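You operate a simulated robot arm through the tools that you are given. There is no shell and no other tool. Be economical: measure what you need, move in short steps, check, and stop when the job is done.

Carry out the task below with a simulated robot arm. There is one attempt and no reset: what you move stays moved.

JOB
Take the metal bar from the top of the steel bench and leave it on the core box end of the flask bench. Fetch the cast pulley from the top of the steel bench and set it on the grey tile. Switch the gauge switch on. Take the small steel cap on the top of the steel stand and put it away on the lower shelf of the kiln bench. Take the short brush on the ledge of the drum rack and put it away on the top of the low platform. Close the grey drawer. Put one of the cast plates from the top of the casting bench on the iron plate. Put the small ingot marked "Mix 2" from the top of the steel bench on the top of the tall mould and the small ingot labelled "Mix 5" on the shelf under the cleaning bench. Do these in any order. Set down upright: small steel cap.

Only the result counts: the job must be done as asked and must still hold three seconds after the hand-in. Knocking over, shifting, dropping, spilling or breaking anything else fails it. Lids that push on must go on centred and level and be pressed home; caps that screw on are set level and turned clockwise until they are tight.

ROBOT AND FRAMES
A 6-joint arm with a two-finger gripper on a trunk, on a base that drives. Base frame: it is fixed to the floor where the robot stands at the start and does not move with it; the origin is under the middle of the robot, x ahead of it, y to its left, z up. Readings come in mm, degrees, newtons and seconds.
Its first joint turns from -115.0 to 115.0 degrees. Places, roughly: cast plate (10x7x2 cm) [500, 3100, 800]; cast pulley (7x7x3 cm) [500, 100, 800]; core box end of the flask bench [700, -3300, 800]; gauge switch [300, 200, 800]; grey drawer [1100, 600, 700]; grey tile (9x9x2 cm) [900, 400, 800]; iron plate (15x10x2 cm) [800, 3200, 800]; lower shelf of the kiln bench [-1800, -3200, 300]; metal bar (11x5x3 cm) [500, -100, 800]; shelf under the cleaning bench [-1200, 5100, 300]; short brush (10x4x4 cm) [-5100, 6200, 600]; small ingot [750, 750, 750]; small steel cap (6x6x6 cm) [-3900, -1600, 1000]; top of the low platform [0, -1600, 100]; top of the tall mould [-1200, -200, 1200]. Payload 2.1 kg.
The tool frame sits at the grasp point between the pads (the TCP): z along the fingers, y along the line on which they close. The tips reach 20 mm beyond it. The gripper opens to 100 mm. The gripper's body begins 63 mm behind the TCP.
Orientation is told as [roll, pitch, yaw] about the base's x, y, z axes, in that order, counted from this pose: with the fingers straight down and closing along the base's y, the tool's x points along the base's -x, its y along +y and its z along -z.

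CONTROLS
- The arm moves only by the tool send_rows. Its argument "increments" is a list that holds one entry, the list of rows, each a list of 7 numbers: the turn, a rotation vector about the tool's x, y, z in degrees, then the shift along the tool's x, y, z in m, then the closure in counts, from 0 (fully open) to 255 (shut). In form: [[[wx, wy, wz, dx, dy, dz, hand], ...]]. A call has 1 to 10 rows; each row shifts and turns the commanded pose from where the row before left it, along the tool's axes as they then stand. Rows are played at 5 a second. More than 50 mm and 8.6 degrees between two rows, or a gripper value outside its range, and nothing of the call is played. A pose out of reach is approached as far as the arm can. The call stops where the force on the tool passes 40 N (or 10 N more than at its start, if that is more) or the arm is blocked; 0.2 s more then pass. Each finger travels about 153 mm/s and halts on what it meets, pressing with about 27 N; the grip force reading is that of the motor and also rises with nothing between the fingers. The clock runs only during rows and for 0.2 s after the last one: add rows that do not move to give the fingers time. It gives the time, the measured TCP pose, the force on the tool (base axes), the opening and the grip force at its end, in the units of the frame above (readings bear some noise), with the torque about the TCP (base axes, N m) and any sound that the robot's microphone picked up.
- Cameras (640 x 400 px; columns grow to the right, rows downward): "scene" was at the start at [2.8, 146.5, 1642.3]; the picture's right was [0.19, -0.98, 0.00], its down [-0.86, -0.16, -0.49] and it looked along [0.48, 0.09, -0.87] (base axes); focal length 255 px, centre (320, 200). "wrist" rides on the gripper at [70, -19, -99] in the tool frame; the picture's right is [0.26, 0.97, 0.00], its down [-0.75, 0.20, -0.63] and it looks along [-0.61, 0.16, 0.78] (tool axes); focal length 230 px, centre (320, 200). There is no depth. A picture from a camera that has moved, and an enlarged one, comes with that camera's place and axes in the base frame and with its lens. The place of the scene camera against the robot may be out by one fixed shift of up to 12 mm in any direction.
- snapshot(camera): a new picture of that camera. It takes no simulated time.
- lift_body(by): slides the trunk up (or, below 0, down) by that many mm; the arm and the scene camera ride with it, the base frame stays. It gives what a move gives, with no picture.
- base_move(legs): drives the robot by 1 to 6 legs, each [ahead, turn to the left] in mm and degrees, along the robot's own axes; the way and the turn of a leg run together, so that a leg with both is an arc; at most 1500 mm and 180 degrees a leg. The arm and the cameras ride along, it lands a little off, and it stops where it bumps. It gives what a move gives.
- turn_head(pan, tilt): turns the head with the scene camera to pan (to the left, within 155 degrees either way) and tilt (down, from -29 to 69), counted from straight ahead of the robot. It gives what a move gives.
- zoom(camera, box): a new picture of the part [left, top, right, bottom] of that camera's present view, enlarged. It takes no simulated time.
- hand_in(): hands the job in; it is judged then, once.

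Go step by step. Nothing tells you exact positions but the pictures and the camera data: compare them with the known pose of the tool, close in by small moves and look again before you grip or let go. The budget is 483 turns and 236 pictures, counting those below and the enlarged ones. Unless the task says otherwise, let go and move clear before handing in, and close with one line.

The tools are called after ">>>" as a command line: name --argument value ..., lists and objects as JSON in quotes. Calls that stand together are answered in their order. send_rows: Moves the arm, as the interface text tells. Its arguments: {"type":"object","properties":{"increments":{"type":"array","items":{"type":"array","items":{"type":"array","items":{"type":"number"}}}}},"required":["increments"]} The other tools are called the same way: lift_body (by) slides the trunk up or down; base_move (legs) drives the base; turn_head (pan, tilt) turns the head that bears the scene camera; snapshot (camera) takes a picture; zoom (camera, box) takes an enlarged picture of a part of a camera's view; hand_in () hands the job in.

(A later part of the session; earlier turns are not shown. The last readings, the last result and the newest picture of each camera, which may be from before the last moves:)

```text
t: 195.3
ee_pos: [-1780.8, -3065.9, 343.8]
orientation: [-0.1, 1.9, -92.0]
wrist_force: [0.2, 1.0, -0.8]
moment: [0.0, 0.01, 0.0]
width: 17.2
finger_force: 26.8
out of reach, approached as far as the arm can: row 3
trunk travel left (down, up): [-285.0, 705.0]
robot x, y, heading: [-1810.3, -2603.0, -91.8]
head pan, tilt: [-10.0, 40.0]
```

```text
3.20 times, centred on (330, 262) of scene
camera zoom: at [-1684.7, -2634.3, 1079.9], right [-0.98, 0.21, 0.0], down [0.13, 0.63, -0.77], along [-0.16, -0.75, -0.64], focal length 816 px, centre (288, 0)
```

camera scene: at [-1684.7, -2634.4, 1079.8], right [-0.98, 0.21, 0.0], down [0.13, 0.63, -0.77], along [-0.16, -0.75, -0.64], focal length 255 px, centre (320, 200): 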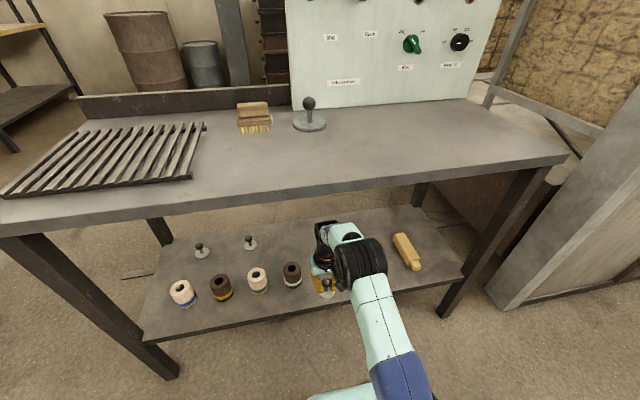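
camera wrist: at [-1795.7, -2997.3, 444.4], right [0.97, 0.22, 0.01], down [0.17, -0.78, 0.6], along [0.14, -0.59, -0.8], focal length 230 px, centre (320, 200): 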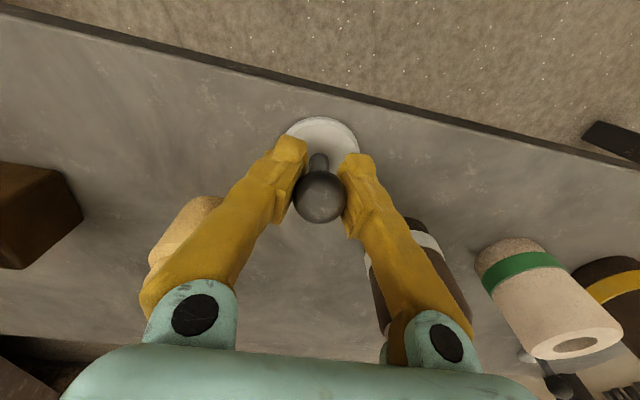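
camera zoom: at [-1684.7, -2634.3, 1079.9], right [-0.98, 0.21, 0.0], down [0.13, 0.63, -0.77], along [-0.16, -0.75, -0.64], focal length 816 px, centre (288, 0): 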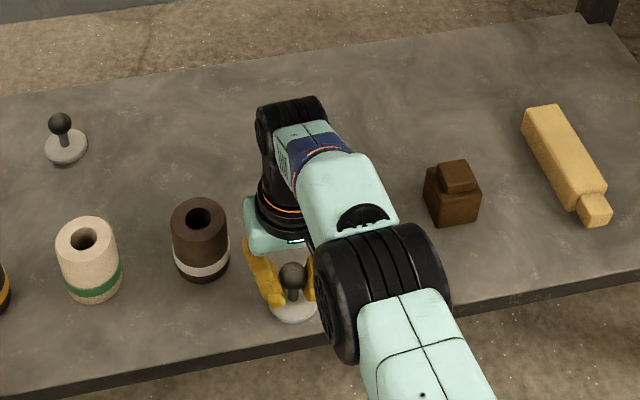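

The arm is at its reach limit, so I lower with the trunk instead.

>>> lift_body --by -14

>>> snapshot --camera "wrist"

```text
t: 195.9
ee_pos: [-1780.5, -3064.7, 330.0]
orientation: [0.0, 1.5, -92.1]
wrist_force: [0.5, -2.9, 6.7]
moment: [-0.07, -0.01, 0.0]
width: 12.5
finger_force: 26.8
trunk travel left (down, up): [-271.0, 719.0]
robot x, y, heading: [-1808.5, -2595.0, -92.0]
head pan, tilt: [-10.0, 40.0]
```

```text
164 pictures are left
camera wrist: at [-1795.6, -2997.3, 431.2], right [0.97, 0.22, 0.01], down [0.17, -0.77, 0.61], along [0.14, -0.59, -0.79], focal length 230 px, centre (320, 200)
```

wrist: 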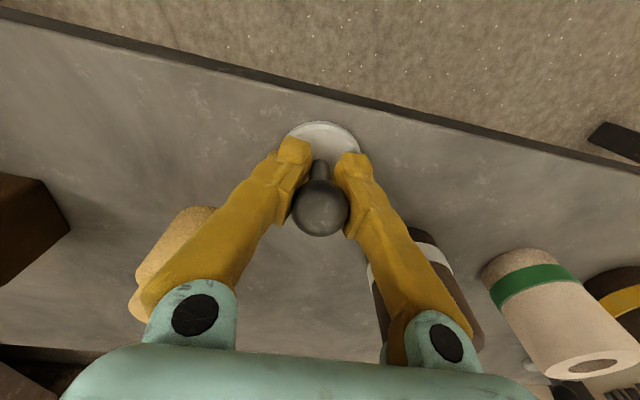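

Contact made. I open the fingers and rise with the trunk.

>>> send_rows --increments '[[[0, 0, 0, 0, 0, 0, 190], [0, 0, 0, 0, 0, 0, 150], [0, 0, 0, 0, 0, 0, 90], [0, 0, 0, 0, 0, 0, 60], [0, 0, 0, 0, 0, 0, 60]]]'

>>> snapshot --camera "wrist"

```text
t: 197.2
ee_pos: [-1780.2, -3064.5, 330.1]
orientation: [0.0, 1.8, -92.0]
wrist_force: [-0.6, -1.1, 0.5]
moment: [0.0, 0.01, 0.01]
width: 76.5
finger_force: 0.0
trunk travel left (down, up): [-271.0, 719.0]
robot x, y, heading: [-1809.8, -2597.0, -91.9]
head pan, tilt: [-10.0, 40.0]
```

```text
163 pictures are left
camera wrist: at [-1795.7, -2997.2, 430.8], right [0.97, 0.22, 0.01], down [0.17, -0.78, 0.61], along [0.14, -0.59, -0.8], focal length 230 px, centre (320, 200)
```

wrist: 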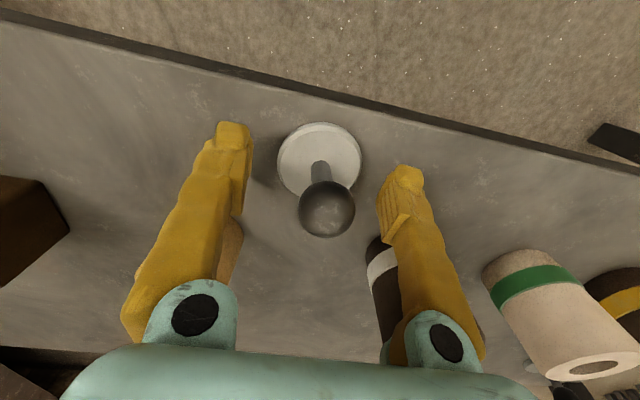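

The cap stands upright. I raise the hand clear with the arm, then back out.

>>> send_rows --increments '[[[0, -1.8, 0, 0, 0, -0.03, 60], [0, 0, 0, 0, 0, -0.03, 60], [0, 0, 0, 0.01, 0, -0.03, 60], [0, 0, 0, 0, 0, 0, 60]]]'

>>> base_move --legs '[[-300, 0]]'

>>> snapshot --camera "scene"

```text
t: 198.2
ee_pos: [-1779.5, -3054.8, 420.1]
orientation: [-0.2, 0.0, -92.0]
wrist_force: [-0.2, 0.3, 0.8]
moment: [0.02, -0.03, -0.01]
width: 76.8
finger_force: 0.0
trunk travel left (down, up): [-271.0, 719.0]
robot x, y, heading: [-1808.4, -2598.8, -92.0]
head pan, tilt: [-10.0, 40.0]
```

```text
t: 200.2
ee_pos: [-1765.2, -2748.9, 419.5]
orientation: [-0.1, 0.0, -91.4]
wrist_force: [0.3, -0.5, -0.7]
moment: [-0.01, 0.02, 0.01]
width: 76.5
finger_force: 0.0
trunk travel left (down, up): [-271.0, 719.0]
robot x, y, heading: [-1797.1, -2293.9, -91.2]
head pan, tilt: [-10.0, 40.0]
```

```text
162 pictures are left
camera scene: at [-1675.8, -2326.9, 1065.9], right [-0.98, 0.2, 0.0], down [0.13, 0.63, -0.77], along [-0.15, -0.75, -0.64], focal length 255 px, centre (320, 200)
```

scene: 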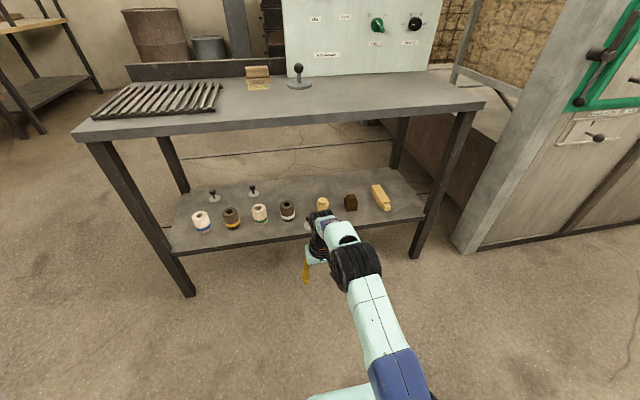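

The cap is on the lower shelf. I raise the trunk, retract the hand and drive back to the front of the steel bench for the pulley.

>>> lift_body --by 400

>>> lift_body --by 204

>>> send_rows --increments '[[[0, 0, 0, 0.04, 0, 0, 0], [0, 0, 0, 0.04, 0, 0, 0], [0, 0, 0, 0.03, 0, 0, 0]]]'

>>> base_move --legs '[[0, 135], [1500, 0], [215, 0], [0, 24], [590, 0], [0, 22]]'

```text
t: 204.1
ee_pos: [-1765.1, -2747.8, 820.2]
orientation: [-0.1, -0.1, -91.4]
wrist_force: [0.3, 0.2, -0.3]
moment: [-0.01, 0.01, 0.0]
width: 76.2
finger_force: 0.1
trunk travel left (down, up): [-671.0, 319.0]
robot x, y, heading: [-1798.9, -2298.3, -91.1]
head pan, tilt: [-10.0, 40.0]
```

```text
t: 206.2
ee_pos: [-1764.5, -2748.5, 1023.9]
orientation: [-0.1, 0.0, -91.4]
wrist_force: [-0.2, -0.6, -0.1]
moment: [0.02, 0.0, -0.02]
width: 76.3
finger_force: 0.0
trunk travel left (down, up): [-875.0, 115.0]
robot x, y, heading: [-1800.4, -2292.2, -91.7]
head pan, tilt: [-10.0, 40.0]
```

```text
t: 207.1
ee_pos: [-1759.5, -2638.5, 1025.0]
orientation: [-0.1, -0.1, -91.4]
wrist_force: [0.2, -0.3, -0.2]
moment: [-0.04, 0.01, 0.0]
width: 100.0
finger_force: 0.1
trunk travel left (down, up): [-875.0, 115.0]
robot x, y, heading: [-1800.1, -2293.2, -91.3]
head pan, tilt: [-10.0, 40.0]
```

```text
t: 223.8
ee_pos: [-285.0, -786.0, 1029.5]
orientation: [3.3, -1.2, 60.7]
wrist_force: [-0.1, 0.9, 1.4]
moment: [-0.04, -0.02, 0.0]
width: 100.0
finger_force: 0.0
trunk travel left (down, up): [-875.0, 115.0]
robot x, y, heading: [-455.1, -1071.2, 51.1]
head pan, tilt: [-10.0, 40.0]
stopped in leg 5: the robot was blocked; the commanded pose is now the measured one
```

Blocked again: I likely touched the low platform's edge. I look before moving.

>>> turn_head --pan -70 --tilt 60

>>> snapshot --camera "scene"

```text
t: 225.1
ee_pos: [-292.7, -778.9, 1028.0]
orientation: [2.7, -1.0, 60.8]
wrist_force: [0.5, 0.5, 0.2]
moment: [0.0, 0.0, -0.01]
width: 99.9
finger_force: 0.2
trunk travel left (down, up): [-875.0, 115.0]
robot x, y, heading: [-454.6, -1067.1, 50.7]
head pan, tilt: [-70.0, 60.0]
```

```text
161 pictures are left
camera scene: at [-549.1, -1046.8, 1643.2], right [-0.33, -0.94, 0.0], down [-0.82, 0.28, -0.51], along [0.48, -0.17, -0.86], focal length 255 px, centre (320, 200)
```

scene: 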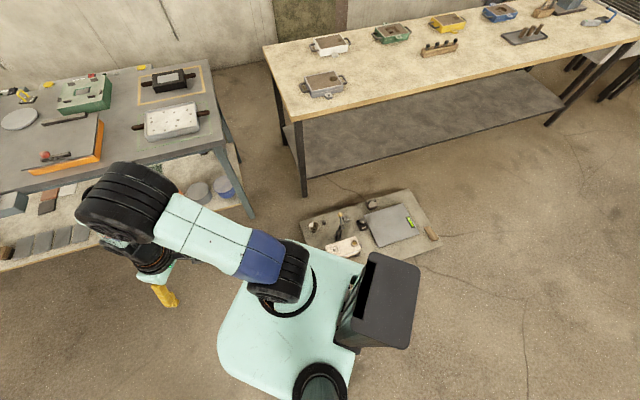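

The disc only touched the platform's corner, and the platform is where it was. I back off and go round with more clearance.

>>> base_move --legs '[[-90, 0], [0, 28], [600, 0]]'

```text
t: 230.6
ee_pos: [-385.2, -209.6, 1028.3]
orientation: [2.6, -0.9, 88.7]
wrist_force: [0.1, -0.8, 0.6]
moment: [0.01, 0.0, 0.01]
width: 100.0
finger_force: 0.0
trunk travel left (down, up): [-875.0, 115.0]
robot x, y, heading: [-394.6, -540.5, 78.9]
head pan, tilt: [-70.0, 60.0]
```

Now up to the front of the bench, aligned with the pulley.

>>> base_move --legs '[[0, 6], [620, 0], [0, -85], [480, 0]]'

>>> turn_head --pan 10 --tilt 60

>>> snapshot --camera "wrist"

>>> snapshot --camera "scene"

```text
t: 240.9
ee_pos: [485.7, 124.2, 1028.0]
orientation: [2.7, -0.9, 8.6]
wrist_force: [0.2, 0.4, 0.3]
moment: [0.03, -0.01, 0.01]
width: 100.0
finger_force: 0.1
trunk travel left (down, up): [-875.0, 115.0]
robot x, y, heading: [157.2, 74.9, -1.6]
head pan, tilt: [-70.0, 60.0]
```

```text
t: 242.4
ee_pos: [485.6, 125.2, 1028.6]
orientation: [2.8, -1.0, 8.6]
wrist_force: [-0.4, 0.5, -0.2]
moment: [-0.03, 0.01, -0.01]
width: 100.3
finger_force: 0.0
trunk travel left (down, up): [-875.0, 115.0]
robot x, y, heading: [155.9, 76.7, -1.5]
head pan, tilt: [10.0, 60.0]
```

```text
160 pictures are left
camera wrist: at [419.4, 91.1, 1124.9], right [-0.4, 0.92, 0.04], down [0.71, 0.28, 0.65], along [0.58, 0.29, -0.76], focal length 230 px, centre (320, 200)
```

wrist: 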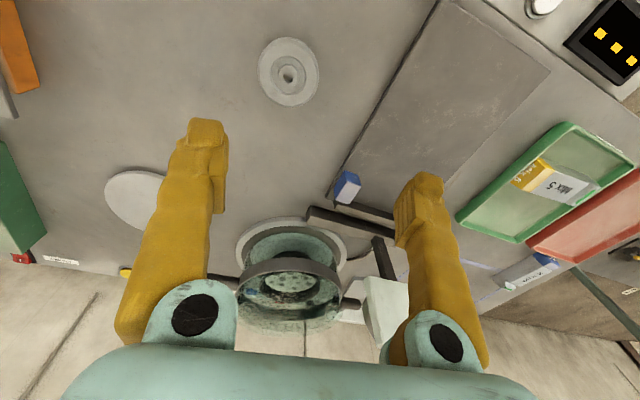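

```text
159 pictures are left
camera scene: at [164.9, 218.6, 1643.1], right [0.15, -0.99, 0.0], down [-0.86, -0.13, -0.5], along [0.49, 0.07, -0.87], focal length 255 px, centre (320, 200)
```

scene: 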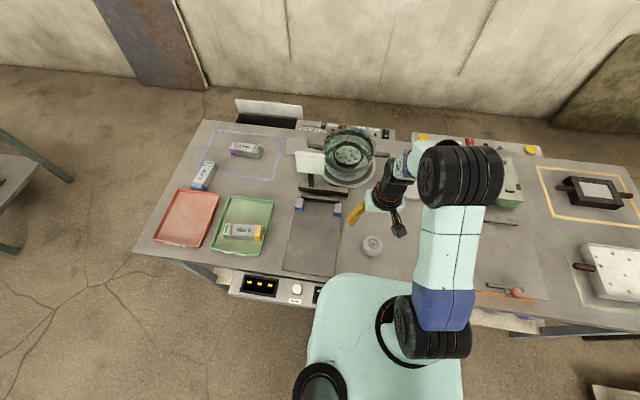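

Pulley at about (481,93). I level the tool, centre over it and lower partway.

>>> send_rows --increments '[[[2.7, 0.95, 0, 0.0097, -0.031, 0, 0], [0, 0, 0, 0, 0, 0.045, 0], [0, 0, 0, 0, 0, 0.045, 0], [0, 0, 0, 0, 0, 0.04, 0], [0, 0, 0, 0, 0, 0, 0]]]'

>>> snapshot --camera "wrist"

```text
t: 243.6
ee_pos: [482.8, 93.9, 895.2]
orientation: [0.0, -0.1, 8.6]
wrist_force: [-0.8, -0.4, -0.7]
moment: [0.0, -0.03, -0.02]
width: 100.0
finger_force: 0.1
trunk travel left (down, up): [-875.0, 115.0]
robot x, y, heading: [157.1, 73.8, -1.3]
head pan, tilt: [10.0, 60.0]
```

```text
158 pictures are left
camera wrist: at [416.5, 63.7, 993.0], right [-0.4, 0.92, 0.0], down [0.71, 0.31, 0.63], along [0.58, 0.25, -0.78], focal length 230 px, centre (320, 200)
```

wrist: 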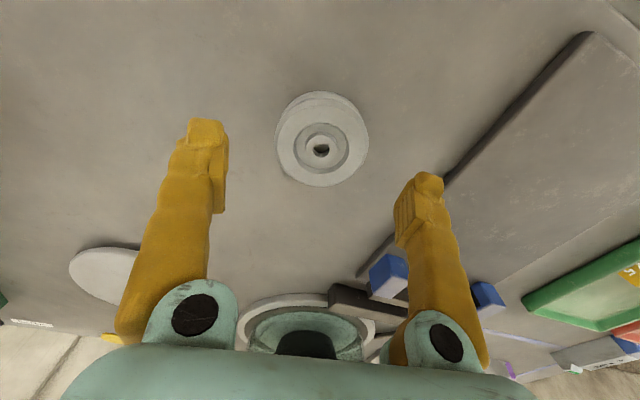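

Centred. Lower to grip height and close.

>>> send_rows --increments '[[[0, 0, 0, -0.001, 0, 0.035, 0], [0, 0, 0, 0, 0, 0.018, 0], [0, 0, 0, 0, 0, 0, 0], [0, 0, 0, 0, 0, 0, 80], [0, 0, 0, 0, 0, 0, 200], [0, 0, 0, 0, 0, 0, 255], [0, 0, 0, 0, 0, 0, 255]]]'

>>> snapshot --camera "wrist"

```text
t: 245.2
ee_pos: [482.0, 94.0, 843.2]
orientation: [0.0, 0.0, 8.6]
wrist_force: [0.4, -0.7, -0.3]
moment: [0.03, 0.0, -0.01]
width: 66.8
finger_force: 27.0
trunk travel left (down, up): [-875.0, 115.0]
robot x, y, heading: [158.4, 71.9, -1.3]
head pan, tilt: [10.0, 60.0]
```

```text
157 pictures are left
camera wrist: at [416.4, 65.7, 942.4], right [-0.4, 0.92, 0.0], down [0.71, 0.31, 0.63], along [0.58, 0.25, -0.78], focal length 230 px, centre (320, 200)
```

wrist: 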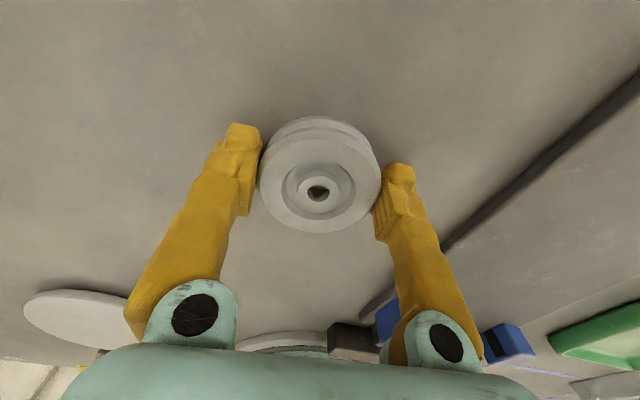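

Holding the pulley (67 mm). I lift and drive around the left end of the bench to its back side.

>>> send_rows --increments '[[[0, 0, 0, 0, 0, -0.02, 255], [0, 0, 0, 0, 0, -0.045, 255], [0, 0, 0, 0, 0, -0.045, 255], [0, 0, 0, 0, 0, -0.045, 255], [0, 0, 0, 0, 0, -0.045, 255], [0, 0, 0, 0, 0, 0, 255]]]'

>>> base_move --legs '[[-500, 0], [0, 91.5], [1370, 0], [0, -90], [1500, 0], [340, 0]]'

>>> base_move --legs '[[0, -90], [900, 0], [0, -60]]'

>>> turn_head --pan 0 --tilt 40

>>> snapshot --camera "scene"

```text
t: 246.6
ee_pos: [482.9, 91.2, 1041.1]
orientation: [0.0, 0.1, 8.6]
wrist_force: [-1.1, 0.2, -2.1]
moment: [-0.03, 0.02, -0.02]
width: 66.5
finger_force: 26.9
trunk travel left (down, up): [-875.0, 115.0]
robot x, y, heading: [156.8, 72.7, -1.5]
head pan, tilt: [10.0, 60.0]
```

```text
t: 272.2
ee_pos: [1801.5, 1400.6, 1041.5]
orientation: [0.1, 0.0, 9.0]
wrist_force: [0.2, -0.6, -1.2]
moment: [-0.03, 0.01, 0.0]
width: 65.7
finger_force: 26.9
trunk travel left (down, up): [-875.0, 115.0]
robot x, y, heading: [1477.0, 1379.1, -0.8]
head pan, tilt: [10.0, 60.0]
```

```text
t: 283.4
ee_pos: [1173.5, 314.3, 1041.9]
orientation: [0.0, 0.2, -141.2]
wrist_force: [0.1, 0.7, -1.9]
moment: [0.02, -0.01, 0.03]
width: 66.1
finger_force: 26.9
trunk travel left (down, up): [-875.0, 115.0]
robot x, y, heading: [1442.0, 494.5, -151.0]
head pan, tilt: [10.0, 60.0]
```

```text
t: 284.3
ee_pos: [1172.4, 313.7, 1040.9]
orientation: [-0.1, 0.1, -141.1]
wrist_force: [-0.5, -0.6, -2.0]
moment: [0.01, -0.03, 0.01]
width: 65.7
finger_force: 26.8
trunk travel left (down, up): [-875.0, 115.0]
robot x, y, heading: [1445.9, 494.1, -150.9]
head pan, tilt: [0.0, 40.0]
```

```text
156 pictures are left
camera scene: at [1487.7, 352.2, 1669.8], right [-0.48, 0.87, 0.0], down [0.56, 0.31, -0.77], along [-0.67, -0.37, -0.64], focal length 255 px, centre (320, 200)
```

scene: 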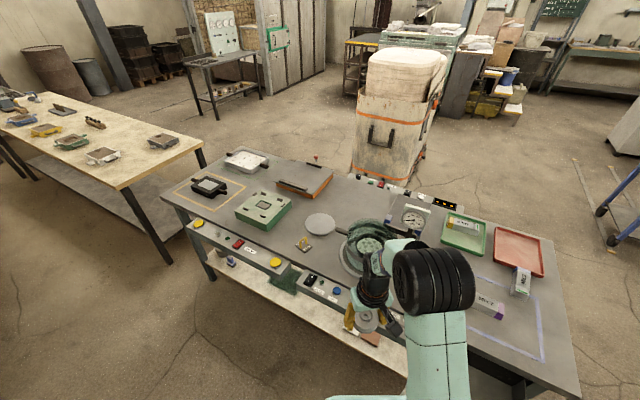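

I'm behind the bench; the tile and drawer are hidden by the arm. I turn to face -x and look from there.

>>> base_move --legs '[[0, -29]]'

>>> turn_head --pan -20 --tilt 50

>>> snapshot --camera "scene"

>>> snapshot --camera "wrist"

```text
t: 286.1
ee_pos: [1120.4, 464.8, 1040.4]
orientation: [-0.1, 0.1, -169.6]
wrist_force: [0.2, -0.1, -1.5]
moment: [-0.03, -0.01, -0.01]
width: 65.8
finger_force: 26.7
trunk travel left (down, up): [-875.0, 115.0]
robot x, y, heading: [1444.2, 495.0, -179.6]
head pan, tilt: [0.0, 40.0]
```

```text
t: 286.9
ee_pos: [1120.6, 466.6, 1041.2]
orientation: [0.1, 0.1, -169.6]
wrist_force: [0.9, 0.7, -2.1]
moment: [0.02, 0.0, -0.04]
width: 65.7
finger_force: 26.9
trunk travel left (down, up): [-875.0, 115.0]
robot x, y, heading: [1441.5, 489.7, -179.8]
head pan, tilt: [-20.0, 50.0]
```

```text
155 pictures are left
camera scene: at [1430.2, 373.2, 1655.7], right [0.33, 0.94, 0.0], down [0.72, -0.26, -0.64], along [-0.61, 0.21, -0.77], focal length 255 px, centre (320, 200)
```

scene: 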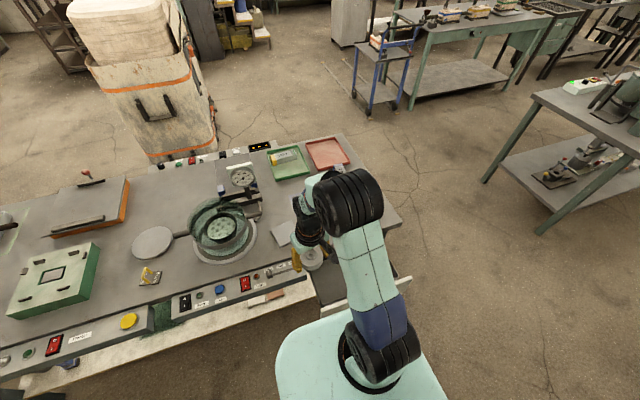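

```text
154 pictures are left
camera wrist: at [1185.9, 496.7, 1140.4], right [0.43, -0.9, 0.0], down [-0.7, -0.33, 0.63], along [-0.57, -0.27, -0.78], focal length 230 px, centre (320, 200)
```

wrist: 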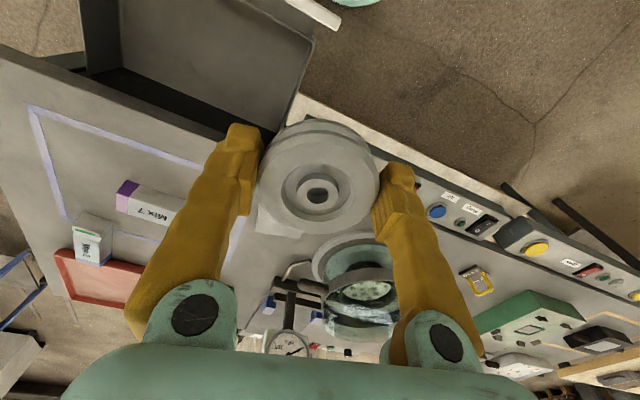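

The grey tile is at about (880,412), the open drawer spans y≈500–860, x up to 1186. I drive 160 mm ahead and look again.

>>> base_move --legs '[[160, 0]]'

>>> send_rows --increments '[[[0, 0, 0, 0, 0.045, 0, 255], [0, 0, 0, 0, 0.02, 0, 255], [0, 0, 0, 0, 0, 0, 255]]]'

>>> snapshot --camera "wrist"

>>> zoom --camera "scene" --box '[160, 120, 400, 300]'

```text
t: 288.4
ee_pos: [956.2, 464.7, 1042.5]
orientation: [-0.1, 0.0, -169.5]
wrist_force: [0.5, -0.7, -1.9]
moment: [-0.02, 0.01, -0.02]
width: 65.9
finger_force: 26.9
trunk travel left (down, up): [-875.0, 115.0]
robot x, y, heading: [1277.6, 492.7, -179.5]
head pan, tilt: [-20.0, 50.0]
```

```text
t: 289.1
ee_pos: [965.0, 399.2, 1041.0]
orientation: [0.0, 0.1, -169.6]
wrist_force: [-0.2, -0.3, -2.2]
moment: [-0.01, 0.0, -0.03]
width: 66.1
finger_force: 27.1
trunk travel left (down, up): [-875.0, 115.0]
robot x, y, heading: [1280.0, 494.4, -179.4]
head pan, tilt: [-20.0, 50.0]
```

```text
153 pictures are left
camera wrist: at [1029.8, 431.1, 1141.1], right [0.43, -0.9, 0.0], down [-0.7, -0.33, 0.63], along [-0.57, -0.27, -0.78], focal length 230 px, centre (320, 200)
```

wrist: 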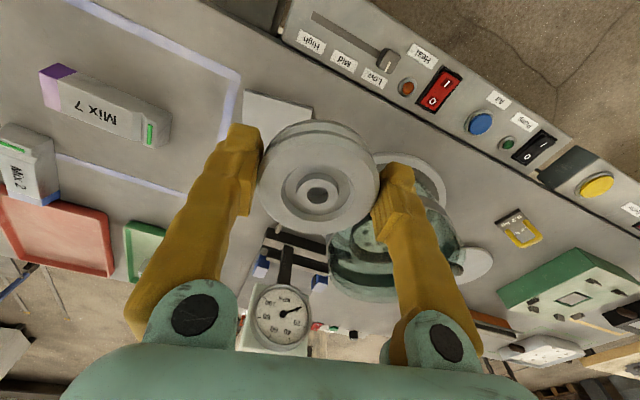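

```text
2.22 times, centred on (280, 210) of scene
camera zoom: at [1263.5, 373.2, 1655.8], right [0.33, 0.94, 0.0], down [0.72, -0.26, -0.64], along [-0.61, 0.21, -0.77], focal length 567 px, centre (409, 178)
```

zoom: 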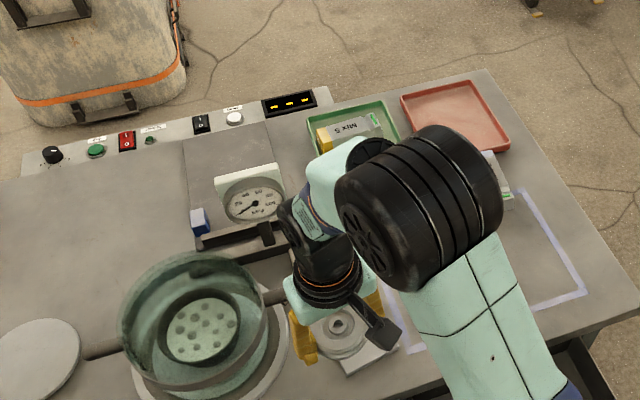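

To see the whole tile I move the hand aside by 100 mm.

>>> send_rows --increments '[[[0, 0, 0, 0, 0.048, 0, 255], [0, 0, 0, 0, 0.048, 0, 255], [0, 0, 0, 0, 0, 0, 255]]]'

>>> snapshot --camera "wrist"

```text
t: 289.9
ee_pos: [983.5, 305.0, 1040.8]
orientation: [0.0, 0.1, -169.5]
wrist_force: [-0.1, -0.4, -2.4]
moment: [0.01, -0.01, -0.04]
width: 65.5
finger_force: 27.1
trunk travel left (down, up): [-875.0, 115.0]
robot x, y, heading: [1276.0, 492.9, -179.4]
head pan, tilt: [-20.0, 50.0]
```

```text
151 pictures are left
camera wrist: at [1049.3, 335.9, 1140.2], right [0.43, -0.9, 0.0], down [-0.7, -0.33, 0.63], along [-0.57, -0.27, -0.78], focal length 230 px, centre (320, 200)
```

wrist: 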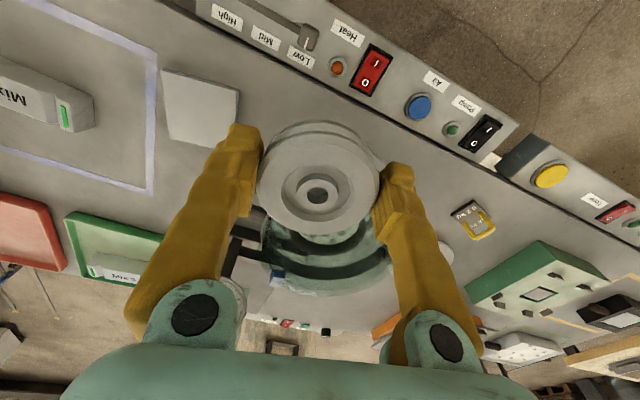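

Tile centre ≈(889,431). I move over it and lower partway.

>>> send_rows --increments '[[[0, 0, 0, -0.0175, -0.0352, 0, 255], [0, 0, 0, -0.0175, -0.0352, 0, 255], [0, 0, 0, -0.0175, -0.0352, 0, 255], [0, 0, 0, -0.0175, -0.0352, 0, 255], [0, 0, 0, 0, 0, 0.045, 255], [0, 0, 0, 0, 0, 0.045, 255], [0, 0, 0, 0, 0, 0.045, 255], [0, 0, 0, 0, 0, 0.015, 255], [0, 0, 0, 0, 0, 0, 255]]]'

>>> snapshot --camera "wrist"

>>> zoom --camera "scene" --box '[220, 160, 400, 300]'

```text
t: 291.9
ee_pos: [890.2, 428.8, 891.1]
orientation: [0.0, 0.1, -169.5]
wrist_force: [0.4, 0.2, -1.6]
moment: [0.0, 0.0, 0.04]
width: 65.9
finger_force: 27.0
trunk travel left (down, up): [-875.0, 115.0]
robot x, y, heading: [1276.8, 491.8, -179.5]
head pan, tilt: [-20.0, 50.0]
```

```text
150 pictures are left
camera wrist: at [955.7, 461.1, 990.9], right [0.43, -0.9, 0.0], down [-0.7, -0.33, 0.63], along [-0.57, -0.27, -0.78], focal length 230 px, centre (320, 200)
```

wrist: 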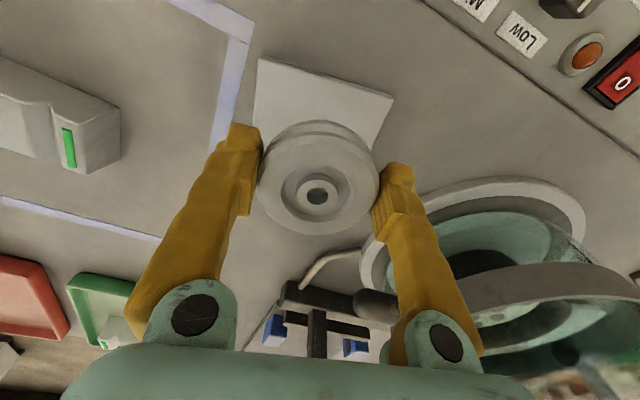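

```text
2.86 times, centred on (310, 230) of scene
camera zoom: at [1264.8, 371.8, 1655.7], right [0.33, 0.94, 0.0], down [0.72, -0.26, -0.64], along [-0.61, 0.21, -0.77], focal length 729 px, centre (349, 114)
```

zoom: 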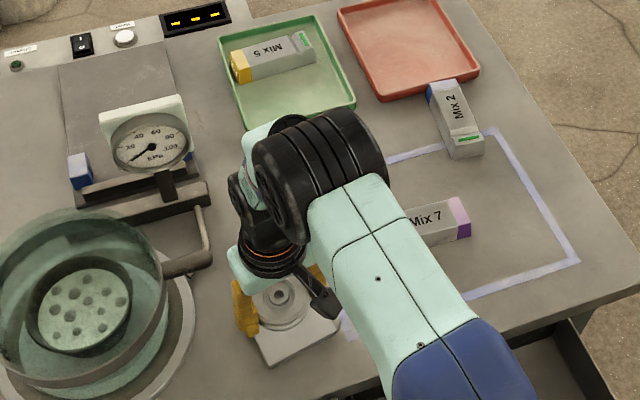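

Fine correction of 4 mm, then lower gently onto the tile.

>>> send_rows --increments '[[[0, 0, 0, -0.002, -0.0045, 0.015, 255], [0, 0, 0, 0, 0, 0.005, 255], [0, 0, 0, 0, 0, 0.003, 255], [0, 0, 0, 0, 0, 0.003, 255], [0, 0, 0, 0, 0, 0.003, 255], [0, 0, 0, 0, 0, 0.003, 255], [0, 0, 0, 0, 0, 0.003, 255], [0, 0, 0, 0, 0, 0.003, 255], [0, 0, 0, 0, 0, 0.003, 255]]]'

>>> snapshot --camera "wrist"

```text
t: 293.9
ee_pos: [889.3, 433.7, 850.8]
orientation: [-0.1, -0.2, -169.5]
wrist_force: [-2.3, -1.6, 21.4]
moment: [-0.06, 0.27, 0.07]
width: 66.1
finger_force: 27.2
trunk travel left (down, up): [-875.0, 115.0]
robot x, y, heading: [1278.2, 487.5, -179.5]
head pan, tilt: [-20.0, 50.0]
```

```text
148 pictures are left
camera wrist: at [953.9, 466.1, 950.5], right [0.43, -0.9, 0.0], down [-0.7, -0.33, 0.63], along [-0.57, -0.27, -0.78], focal length 230 px, centre (320, 200)
```

wrist: 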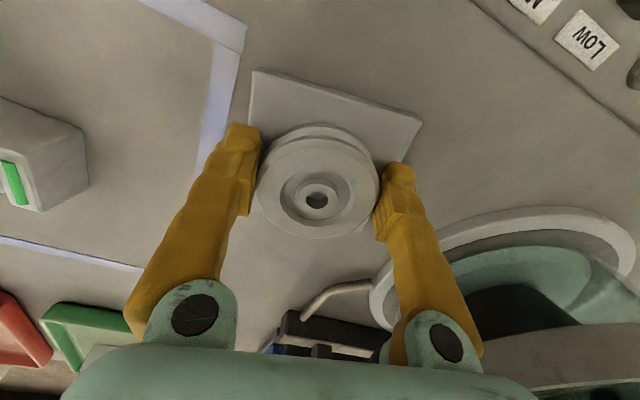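

Contact with the tile; the pulley is centred within ~4 mm. Release and rise.

>>> send_rows --increments '[[[0, 0, 0, 0, 0, -0.001, 100], [0, 0, 0, 0, 0, 0, 0], [0, 0, 0, 0, 0, 0, 0], [0, 0, 0, 0, 0, -0.03, 0], [0, 0, 0, 0, 0, -0.045, 0], [0, 0, 0, 0, 0, -0.045, 0], [0, 0, 0, 0, 0, -0.045, 0], [0, 0, 0, 0, 0, 0, 0]]]'

>>> snapshot --camera "wrist"

```text
t: 295.8
ee_pos: [886.6, 434.3, 1015.8]
orientation: [0.0, 0.2, -169.5]
wrist_force: [0.6, 0.4, 0.6]
moment: [0.0, 0.01, 0.0]
width: 100.0
finger_force: 0.1
trunk travel left (down, up): [-875.0, 115.0]
robot x, y, heading: [1279.3, 493.8, -179.7]
head pan, tilt: [-20.0, 50.0]
```

```text
147 pictures are left
camera wrist: at [952.1, 466.4, 1115.1], right [0.43, -0.9, 0.0], down [-0.7, -0.33, 0.63], along [-0.57, -0.27, -0.78], focal length 230 px, centre (320, 200)
```

wrist: 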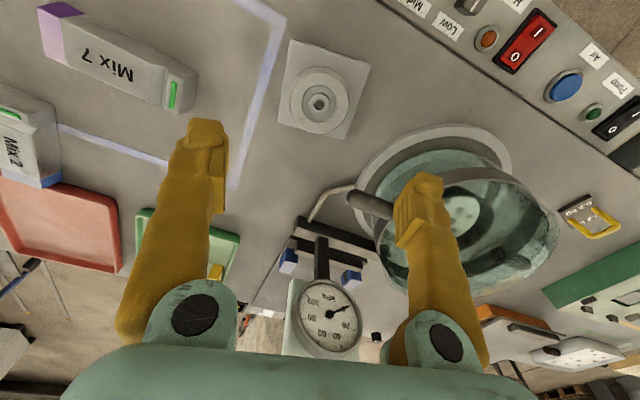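

The pulley sits on the tile. Next the drawer: I back off, shift to y≈680 and look at its front.

>>> base_move --legs '[[-450, 0], [0, -90], [190, 0], [0, 90]]'

>>> turn_head --pan 0 --tilt 55

>>> snapshot --camera "scene"

>>> snapshot --camera "wrist"

```text
t: 307.2
ee_pos: [1339.5, 631.8, 1015.8]
orientation: [0.0, 0.1, -170.3]
wrist_force: [0.3, -0.1, 0.0]
moment: [0.03, -0.01, 0.02]
width: 99.9
finger_force: 0.1
trunk travel left (down, up): [-875.0, 115.0]
robot x, y, heading: [1733.5, 685.0, 179.7]
head pan, tilt: [-20.0, 50.0]
```

```text
t: 308.1
ee_pos: [1340.3, 634.0, 1015.5]
orientation: [0.0, 0.0, -170.4]
wrist_force: [0.4, -0.1, 0.0]
moment: [0.02, 0.02, -0.01]
width: 100.0
finger_force: 0.0
trunk travel left (down, up): [-875.0, 115.0]
robot x, y, heading: [1728.7, 685.3, 179.7]
head pan, tilt: [0.0, 55.0]
```

```text
146 pictures are left
camera scene: at [1716.7, 536.7, 1649.2], right [0.01, 1.0, 0.0], down [0.82, -0.01, -0.57], along [-0.57, 0.0, -0.82], focal length 255 px, centre (320, 200)
```

scene: 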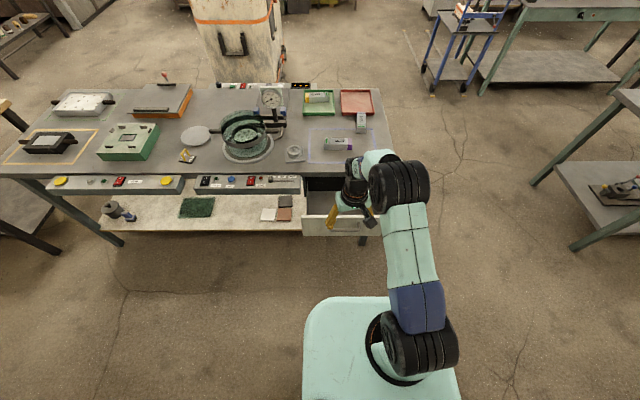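

```text
145 pictures are left
camera wrist: at [1405.2, 662.3, 1114.9], right [0.42, -0.91, 0.0], down [-0.71, -0.32, 0.63], along [-0.57, -0.26, -0.78], focal length 230 px, centre (320, 200)
```

wrist: 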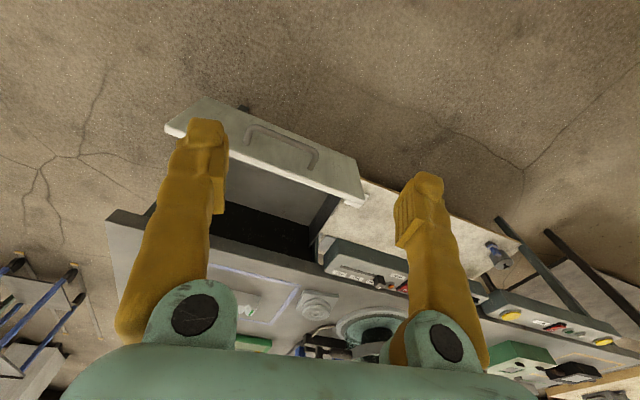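

The drawer front is at about x≈1170, y 466–795, with a handle in the middle. I close the fingers, lower the trunk and approach its upper edge.

>>> lift_body --by -250

>>> send_rows --increments '[[[0, 0, 0, 0, 0, 0, 255], [0, 0, 8, 0, 0, 0, 255], [0, 0, 1, 0, 0, 0, 255], [0, 0, 0, 0, 0, 0, 255]]]'

>>> base_move --legs '[[100, 0]]'

>>> snapshot --camera "wrist"

>>> snapshot --camera "scene"

```text
t: 310.7
ee_pos: [1338.7, 633.0, 766.1]
orientation: [0.1, 0.1, -170.4]
wrist_force: [-0.8, -0.5, 0.5]
moment: [0.02, -0.04, 0.0]
width: 100.0
finger_force: 0.1
trunk travel left (down, up): [-625.0, 365.0]
robot x, y, heading: [1732.1, 681.7, 179.7]
head pan, tilt: [0.0, 55.0]
```

```text
t: 311.7
ee_pos: [1339.8, 631.2, 765.4]
orientation: [0.0, 0.2, -179.4]
wrist_force: [-0.2, 0.2, -0.8]
moment: [-0.02, -0.02, 0.01]
width: 0.6
finger_force: 26.6
trunk travel left (down, up): [-625.0, 365.0]
robot x, y, heading: [1734.8, 682.7, 179.8]
head pan, tilt: [0.0, 55.0]
```

```text
t: 312.8
ee_pos: [1238.1, 632.0, 765.7]
orientation: [0.0, 0.1, -179.4]
wrist_force: [0.3, -0.3, -0.8]
moment: [-0.04, -0.01, -0.03]
width: 0.3
finger_force: 29.7
trunk travel left (down, up): [-625.0, 365.0]
robot x, y, heading: [1631.0, 685.5, 179.6]
head pan, tilt: [0.0, 55.0]
```

```text
144 pictures are left
camera wrist: at [1306.7, 652.0, 864.7], right [0.27, -0.96, 0.0], down [-0.75, -0.21, 0.63], along [-0.61, -0.17, -0.78], focal length 230 px, centre (320, 200)
```

wrist: 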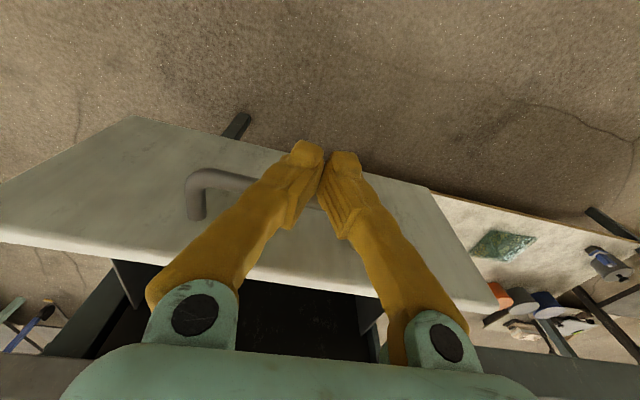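

```text
143 pictures are left
camera scene: at [1614.2, 537.3, 1399.2], right [0.01, 1.0, 0.0], down [0.82, -0.01, -0.57], along [-0.57, 0.0, -0.82], focal length 255 px, centre (320, 200)
```

scene: 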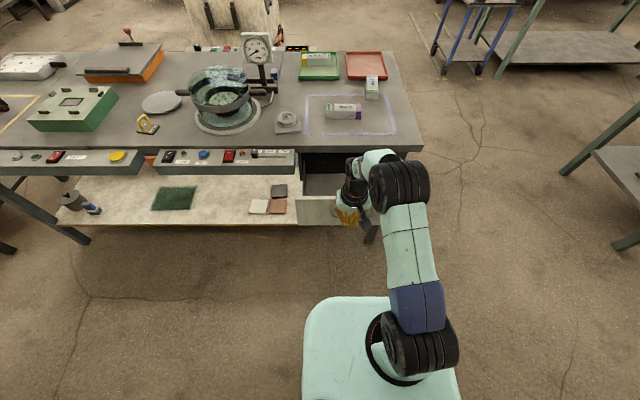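

The fingertips are set to push the top strip of the front, above the handle, at centre y. I push by driving forward.

>>> base_move --legs '[[130, 0]]'

>>> snapshot --camera "wrist"

```text
t: 314.1
ee_pos: [1108.1, 634.4, 765.7]
orientation: [0.1, 0.1, -179.6]
wrist_force: [0.7, -0.2, 9.6]
moment: [0.08, -0.05, 0.02]
width: 0.0
finger_force: 29.5
trunk travel left (down, up): [-625.0, 365.0]
robot x, y, heading: [1495.1, 685.0, 179.7]
head pan, tilt: [0.0, 55.0]
```

```text
142 pictures are left
camera wrist: at [1177.6, 654.2, 865.4], right [0.26, -0.96, 0.0], down [-0.75, -0.21, 0.63], along [-0.61, -0.17, -0.78], focal length 230 px, centre (320, 200)
```

wrist: 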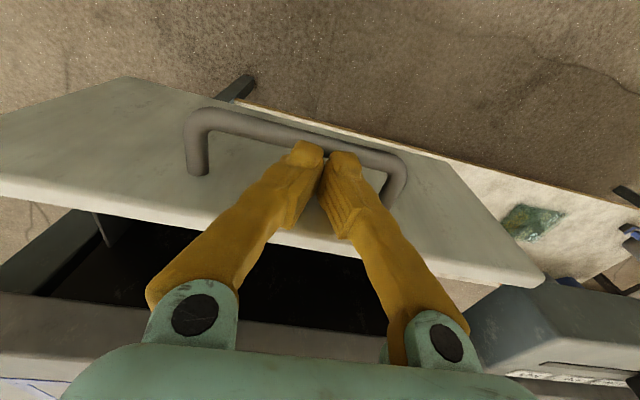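

It's sliding in. Continue pushing.

>>> base_move --legs '[[80, 0]]'

>>> snapshot --camera "wrist"

```text
t: 315.2
ee_pos: [1028.6, 635.5, 765.9]
orientation: [0.0, -0.1, -179.5]
wrist_force: [-0.8, -1.1, 0.0]
moment: [-0.03, 0.0, 0.02]
width: 0.1
finger_force: 29.4
trunk travel left (down, up): [-625.0, 365.0]
robot x, y, heading: [1420.2, 685.3, 179.5]
head pan, tilt: [0.0, 55.0]
```

```text
141 pictures are left
camera wrist: at [1098.4, 654.8, 865.2], right [0.27, -0.96, 0.0], down [-0.75, -0.21, 0.63], along [-0.61, -0.17, -0.78], focal length 230 px, centre (320, 200)
```

wrist: 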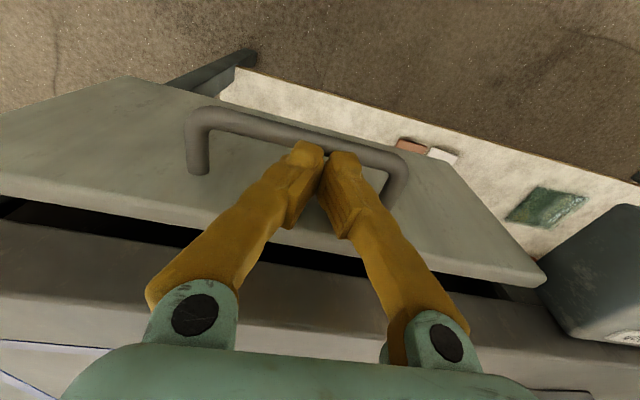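

About 25 mm remain. I finish with small arm steps until it stops.

>>> send_rows --increments '[[[0, 0, 0, -0.006, 0, 0, 255], [0, 0, 0, -0.006, 0, 0, 255], [0, 0, 0, -0.006, 0, 0, 255], [0, 0, 0, -0.006, 0, 0, 255], [0, 0, 0, -0.006, 0, 0, 255], [0, 0, 0, -0.006, 0, 0, 255], [0, 0, 0, -0.006, 0, 0, 255]]]'

>>> snapshot --camera "wrist"

```text
t: 316.6
ee_pos: [1005.3, 634.8, 764.0]
orientation: [-0.2, 1.7, -179.6]
wrist_force: [17.8, 0.1, 1.9]
moment: [0.19, -0.18, -0.04]
width: 5.9
finger_force: 29.5
trunk travel left (down, up): [-625.0, 365.0]
robot x, y, heading: [1421.8, 682.8, 179.6]
head pan, tilt: [0.0, 55.0]
stopped in row 7: the force on the tool passed its limit at 44 N (the readings are from after the stop); the commanded pose is now the measured one
```

```text
140 pictures are left
camera wrist: at [1071.1, 653.7, 864.6], right [0.27, -0.96, 0.0], down [-0.77, -0.21, 0.61], along [-0.58, -0.16, -0.8], focal length 230 px, centre (320, 200)
```

wrist: 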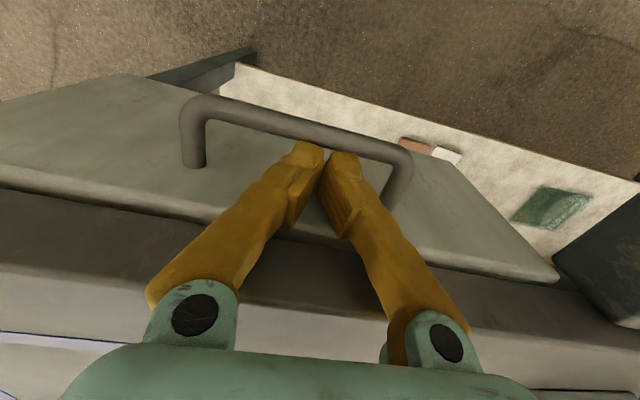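

The drawer is closed. I back away and drive round to the bench's left side for the "Mix 2" ingot.

>>> send_rows --increments '[[[0, -1.7, 0, 0.03, 0, 0, 255], [0, 0, 0, 0.03, 0, 0, 200], [0, 0, 0, 0, 0, 0, 0]]]'

>>> base_move --legs '[[-200, 0]]'

>>> lift_body --by 250

>>> snapshot --camera "scene"

>>> base_move --legs '[[0, -90], [800, 0], [0, 90], [940, 0], [0, 90]]'

>>> snapshot --camera "wrist"

>>> snapshot --camera "scene"

```text
t: 317.4
ee_pos: [1061.3, 644.6, 763.7]
orientation: [0.5, -0.2, -179.8]
wrist_force: [1.1, 22.7, 6.8]
moment: [-0.13, -0.25, -0.27]
width: 81.5
finger_force: 0.0
trunk travel left (down, up): [-625.0, 365.0]
robot x, y, heading: [1425.4, 683.7, 179.1]
head pan, tilt: [0.0, 55.0]
```

```text
t: 318.2
ee_pos: [1074.1, 635.6, 763.6]
orientation: [-0.3, -0.8, -179.6]
wrist_force: [-1.8, -1.5, 1.2]
moment: [0.14, -0.14, -0.02]
width: 98.0
finger_force: 0.0
trunk travel left (down, up): [-625.0, 365.0]
robot x, y, heading: [1436.2, 684.6, 179.5]
head pan, tilt: [0.0, 55.0]
stopped in leg 1: the force on the tool passed its limit at 41 N (the readings are from after the stop); the commanded pose is now the measured one
```

```text
t: 320.8
ee_pos: [1074.0, 633.1, 1013.9]
orientation: [-0.4, -0.7, -179.4]
wrist_force: [-0.4, -0.4, 0.0]
moment: [0.01, 0.02, -0.04]
width: 100.2
finger_force: 0.0
trunk travel left (down, up): [-875.0, 115.0]
robot x, y, heading: [1436.6, 685.0, 179.3]
head pan, tilt: [0.0, 55.0]
```

```text
139 pictures are left
camera scene: at [1420.2, 539.0, 1649.1], right [0.01, 1.0, 0.0], down [0.82, -0.01, -0.57], along [-0.57, 0.01, -0.82], focal length 255 px, centre (320, 200)
```

scene: 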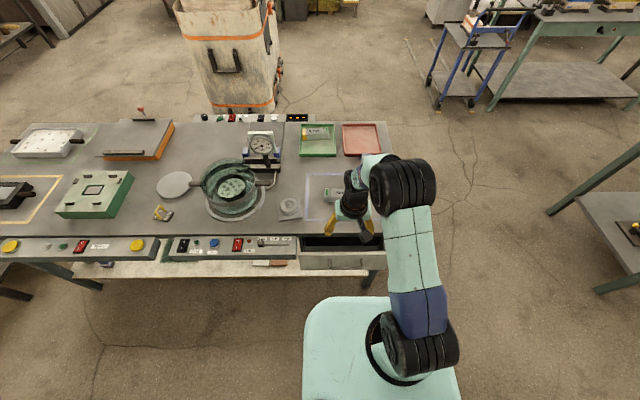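

```text
t: 341.1
ee_pos: [535.3, 1147.4, 1014.3]
orientation: [-0.3, -0.7, -91.3]
wrist_force: [0.4, -0.5, 0.4]
moment: [0.0, -0.02, 0.01]
width: 99.8
finger_force: 0.0
trunk travel left (down, up): [-875.0, 115.0]
robot x, y, heading: [499.2, 1511.3, -92.4]
head pan, tilt: [0.0, 55.0]
```

```text
138 pictures are left
camera wrist: at [519.9, 1219.2, 1112.0], right [0.97, 0.24, -0.01], down [0.19, -0.75, 0.64], along [0.14, -0.62, -0.77], focal length 230 px, centre (320, 200)
```

wrist: 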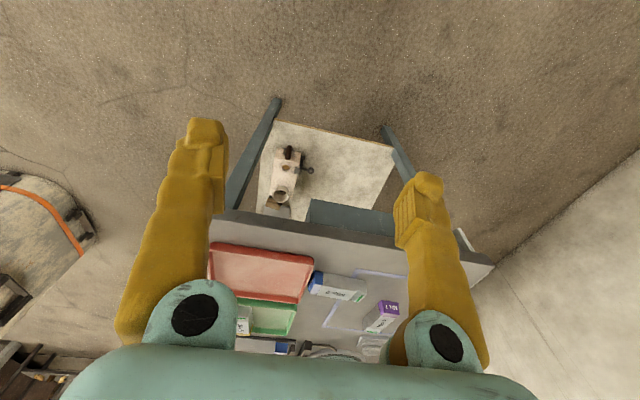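

```text
137 pictures are left
camera scene: at [632.6, 1487.4, 1649.2], right [-1.0, 0.04, 0.0], down [0.03, 0.82, -0.57], along [-0.02, -0.57, -0.82], focal length 255 px, centre (320, 200)
```

scene: 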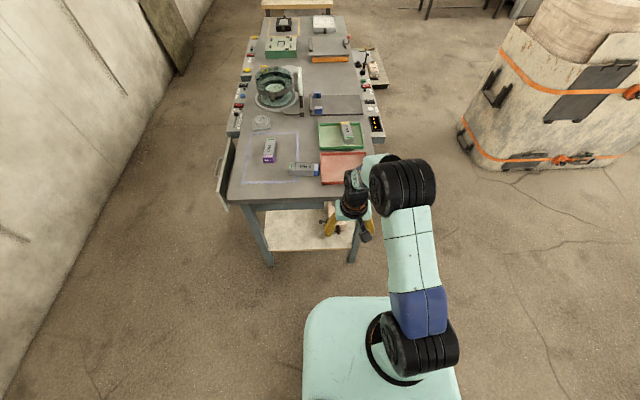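

While opening, a finger caught the handle and pulled the drawer slightly open again. I drive back behind the bench to redo it, and will rise before retreating this time.

>>> base_move --legs '[[0, 92], [1150, 0], [0, -90], [830, 0], [0, -90]]'

>>> turn_head --pan 0 --tilt 60

>>> snapshot --camera "scene"

>>> snapshot --camera "wrist"

```text
t: 362.4
ee_pos: [1268.0, 670.9, 1014.5]
orientation: [-0.4, -0.7, -178.3]
wrist_force: [0.0, -0.2, 0.9]
moment: [0.01, -0.02, -0.02]
width: 100.1
finger_force: 0.1
trunk travel left (down, up): [-875.0, 115.0]
robot x, y, heading: [1630.7, 731.3, -179.3]
head pan, tilt: [0.0, 55.0]
```

```text
t: 363.1
ee_pos: [1267.9, 670.8, 1013.3]
orientation: [-0.2, -0.7, -178.2]
wrist_force: [-0.1, 0.8, 0.6]
moment: [-0.01, -0.02, 0.01]
width: 99.7
finger_force: 0.1
trunk travel left (down, up): [-875.0, 115.0]
robot x, y, heading: [1626.6, 729.8, -179.3]
head pan, tilt: [0.0, 60.0]
```

```text
136 pictures are left
camera scene: at [1621.7, 585.6, 1643.1], right [-0.01, 1.0, 0.0], down [0.87, 0.01, -0.5], along [-0.5, -0.01, -0.87], focal length 255 px, centre (320, 200)
```

scene: 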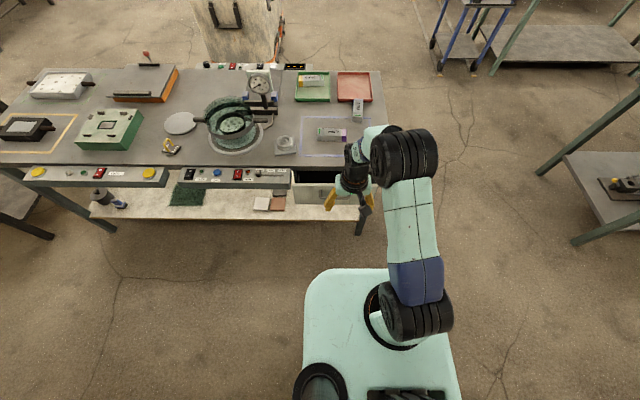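

```text
135 pictures are left
camera wrist: at [1338.1, 691.7, 1112.0], right [0.29, -0.96, -0.01], down [-0.74, -0.23, 0.64], along [-0.61, -0.18, -0.77], focal length 230 px, centre (320, 200)
```

wrist: 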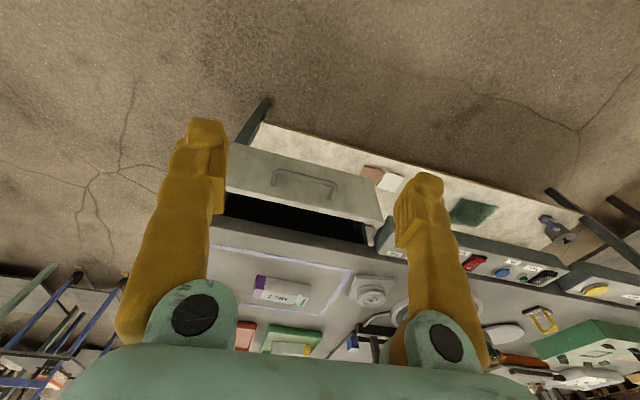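

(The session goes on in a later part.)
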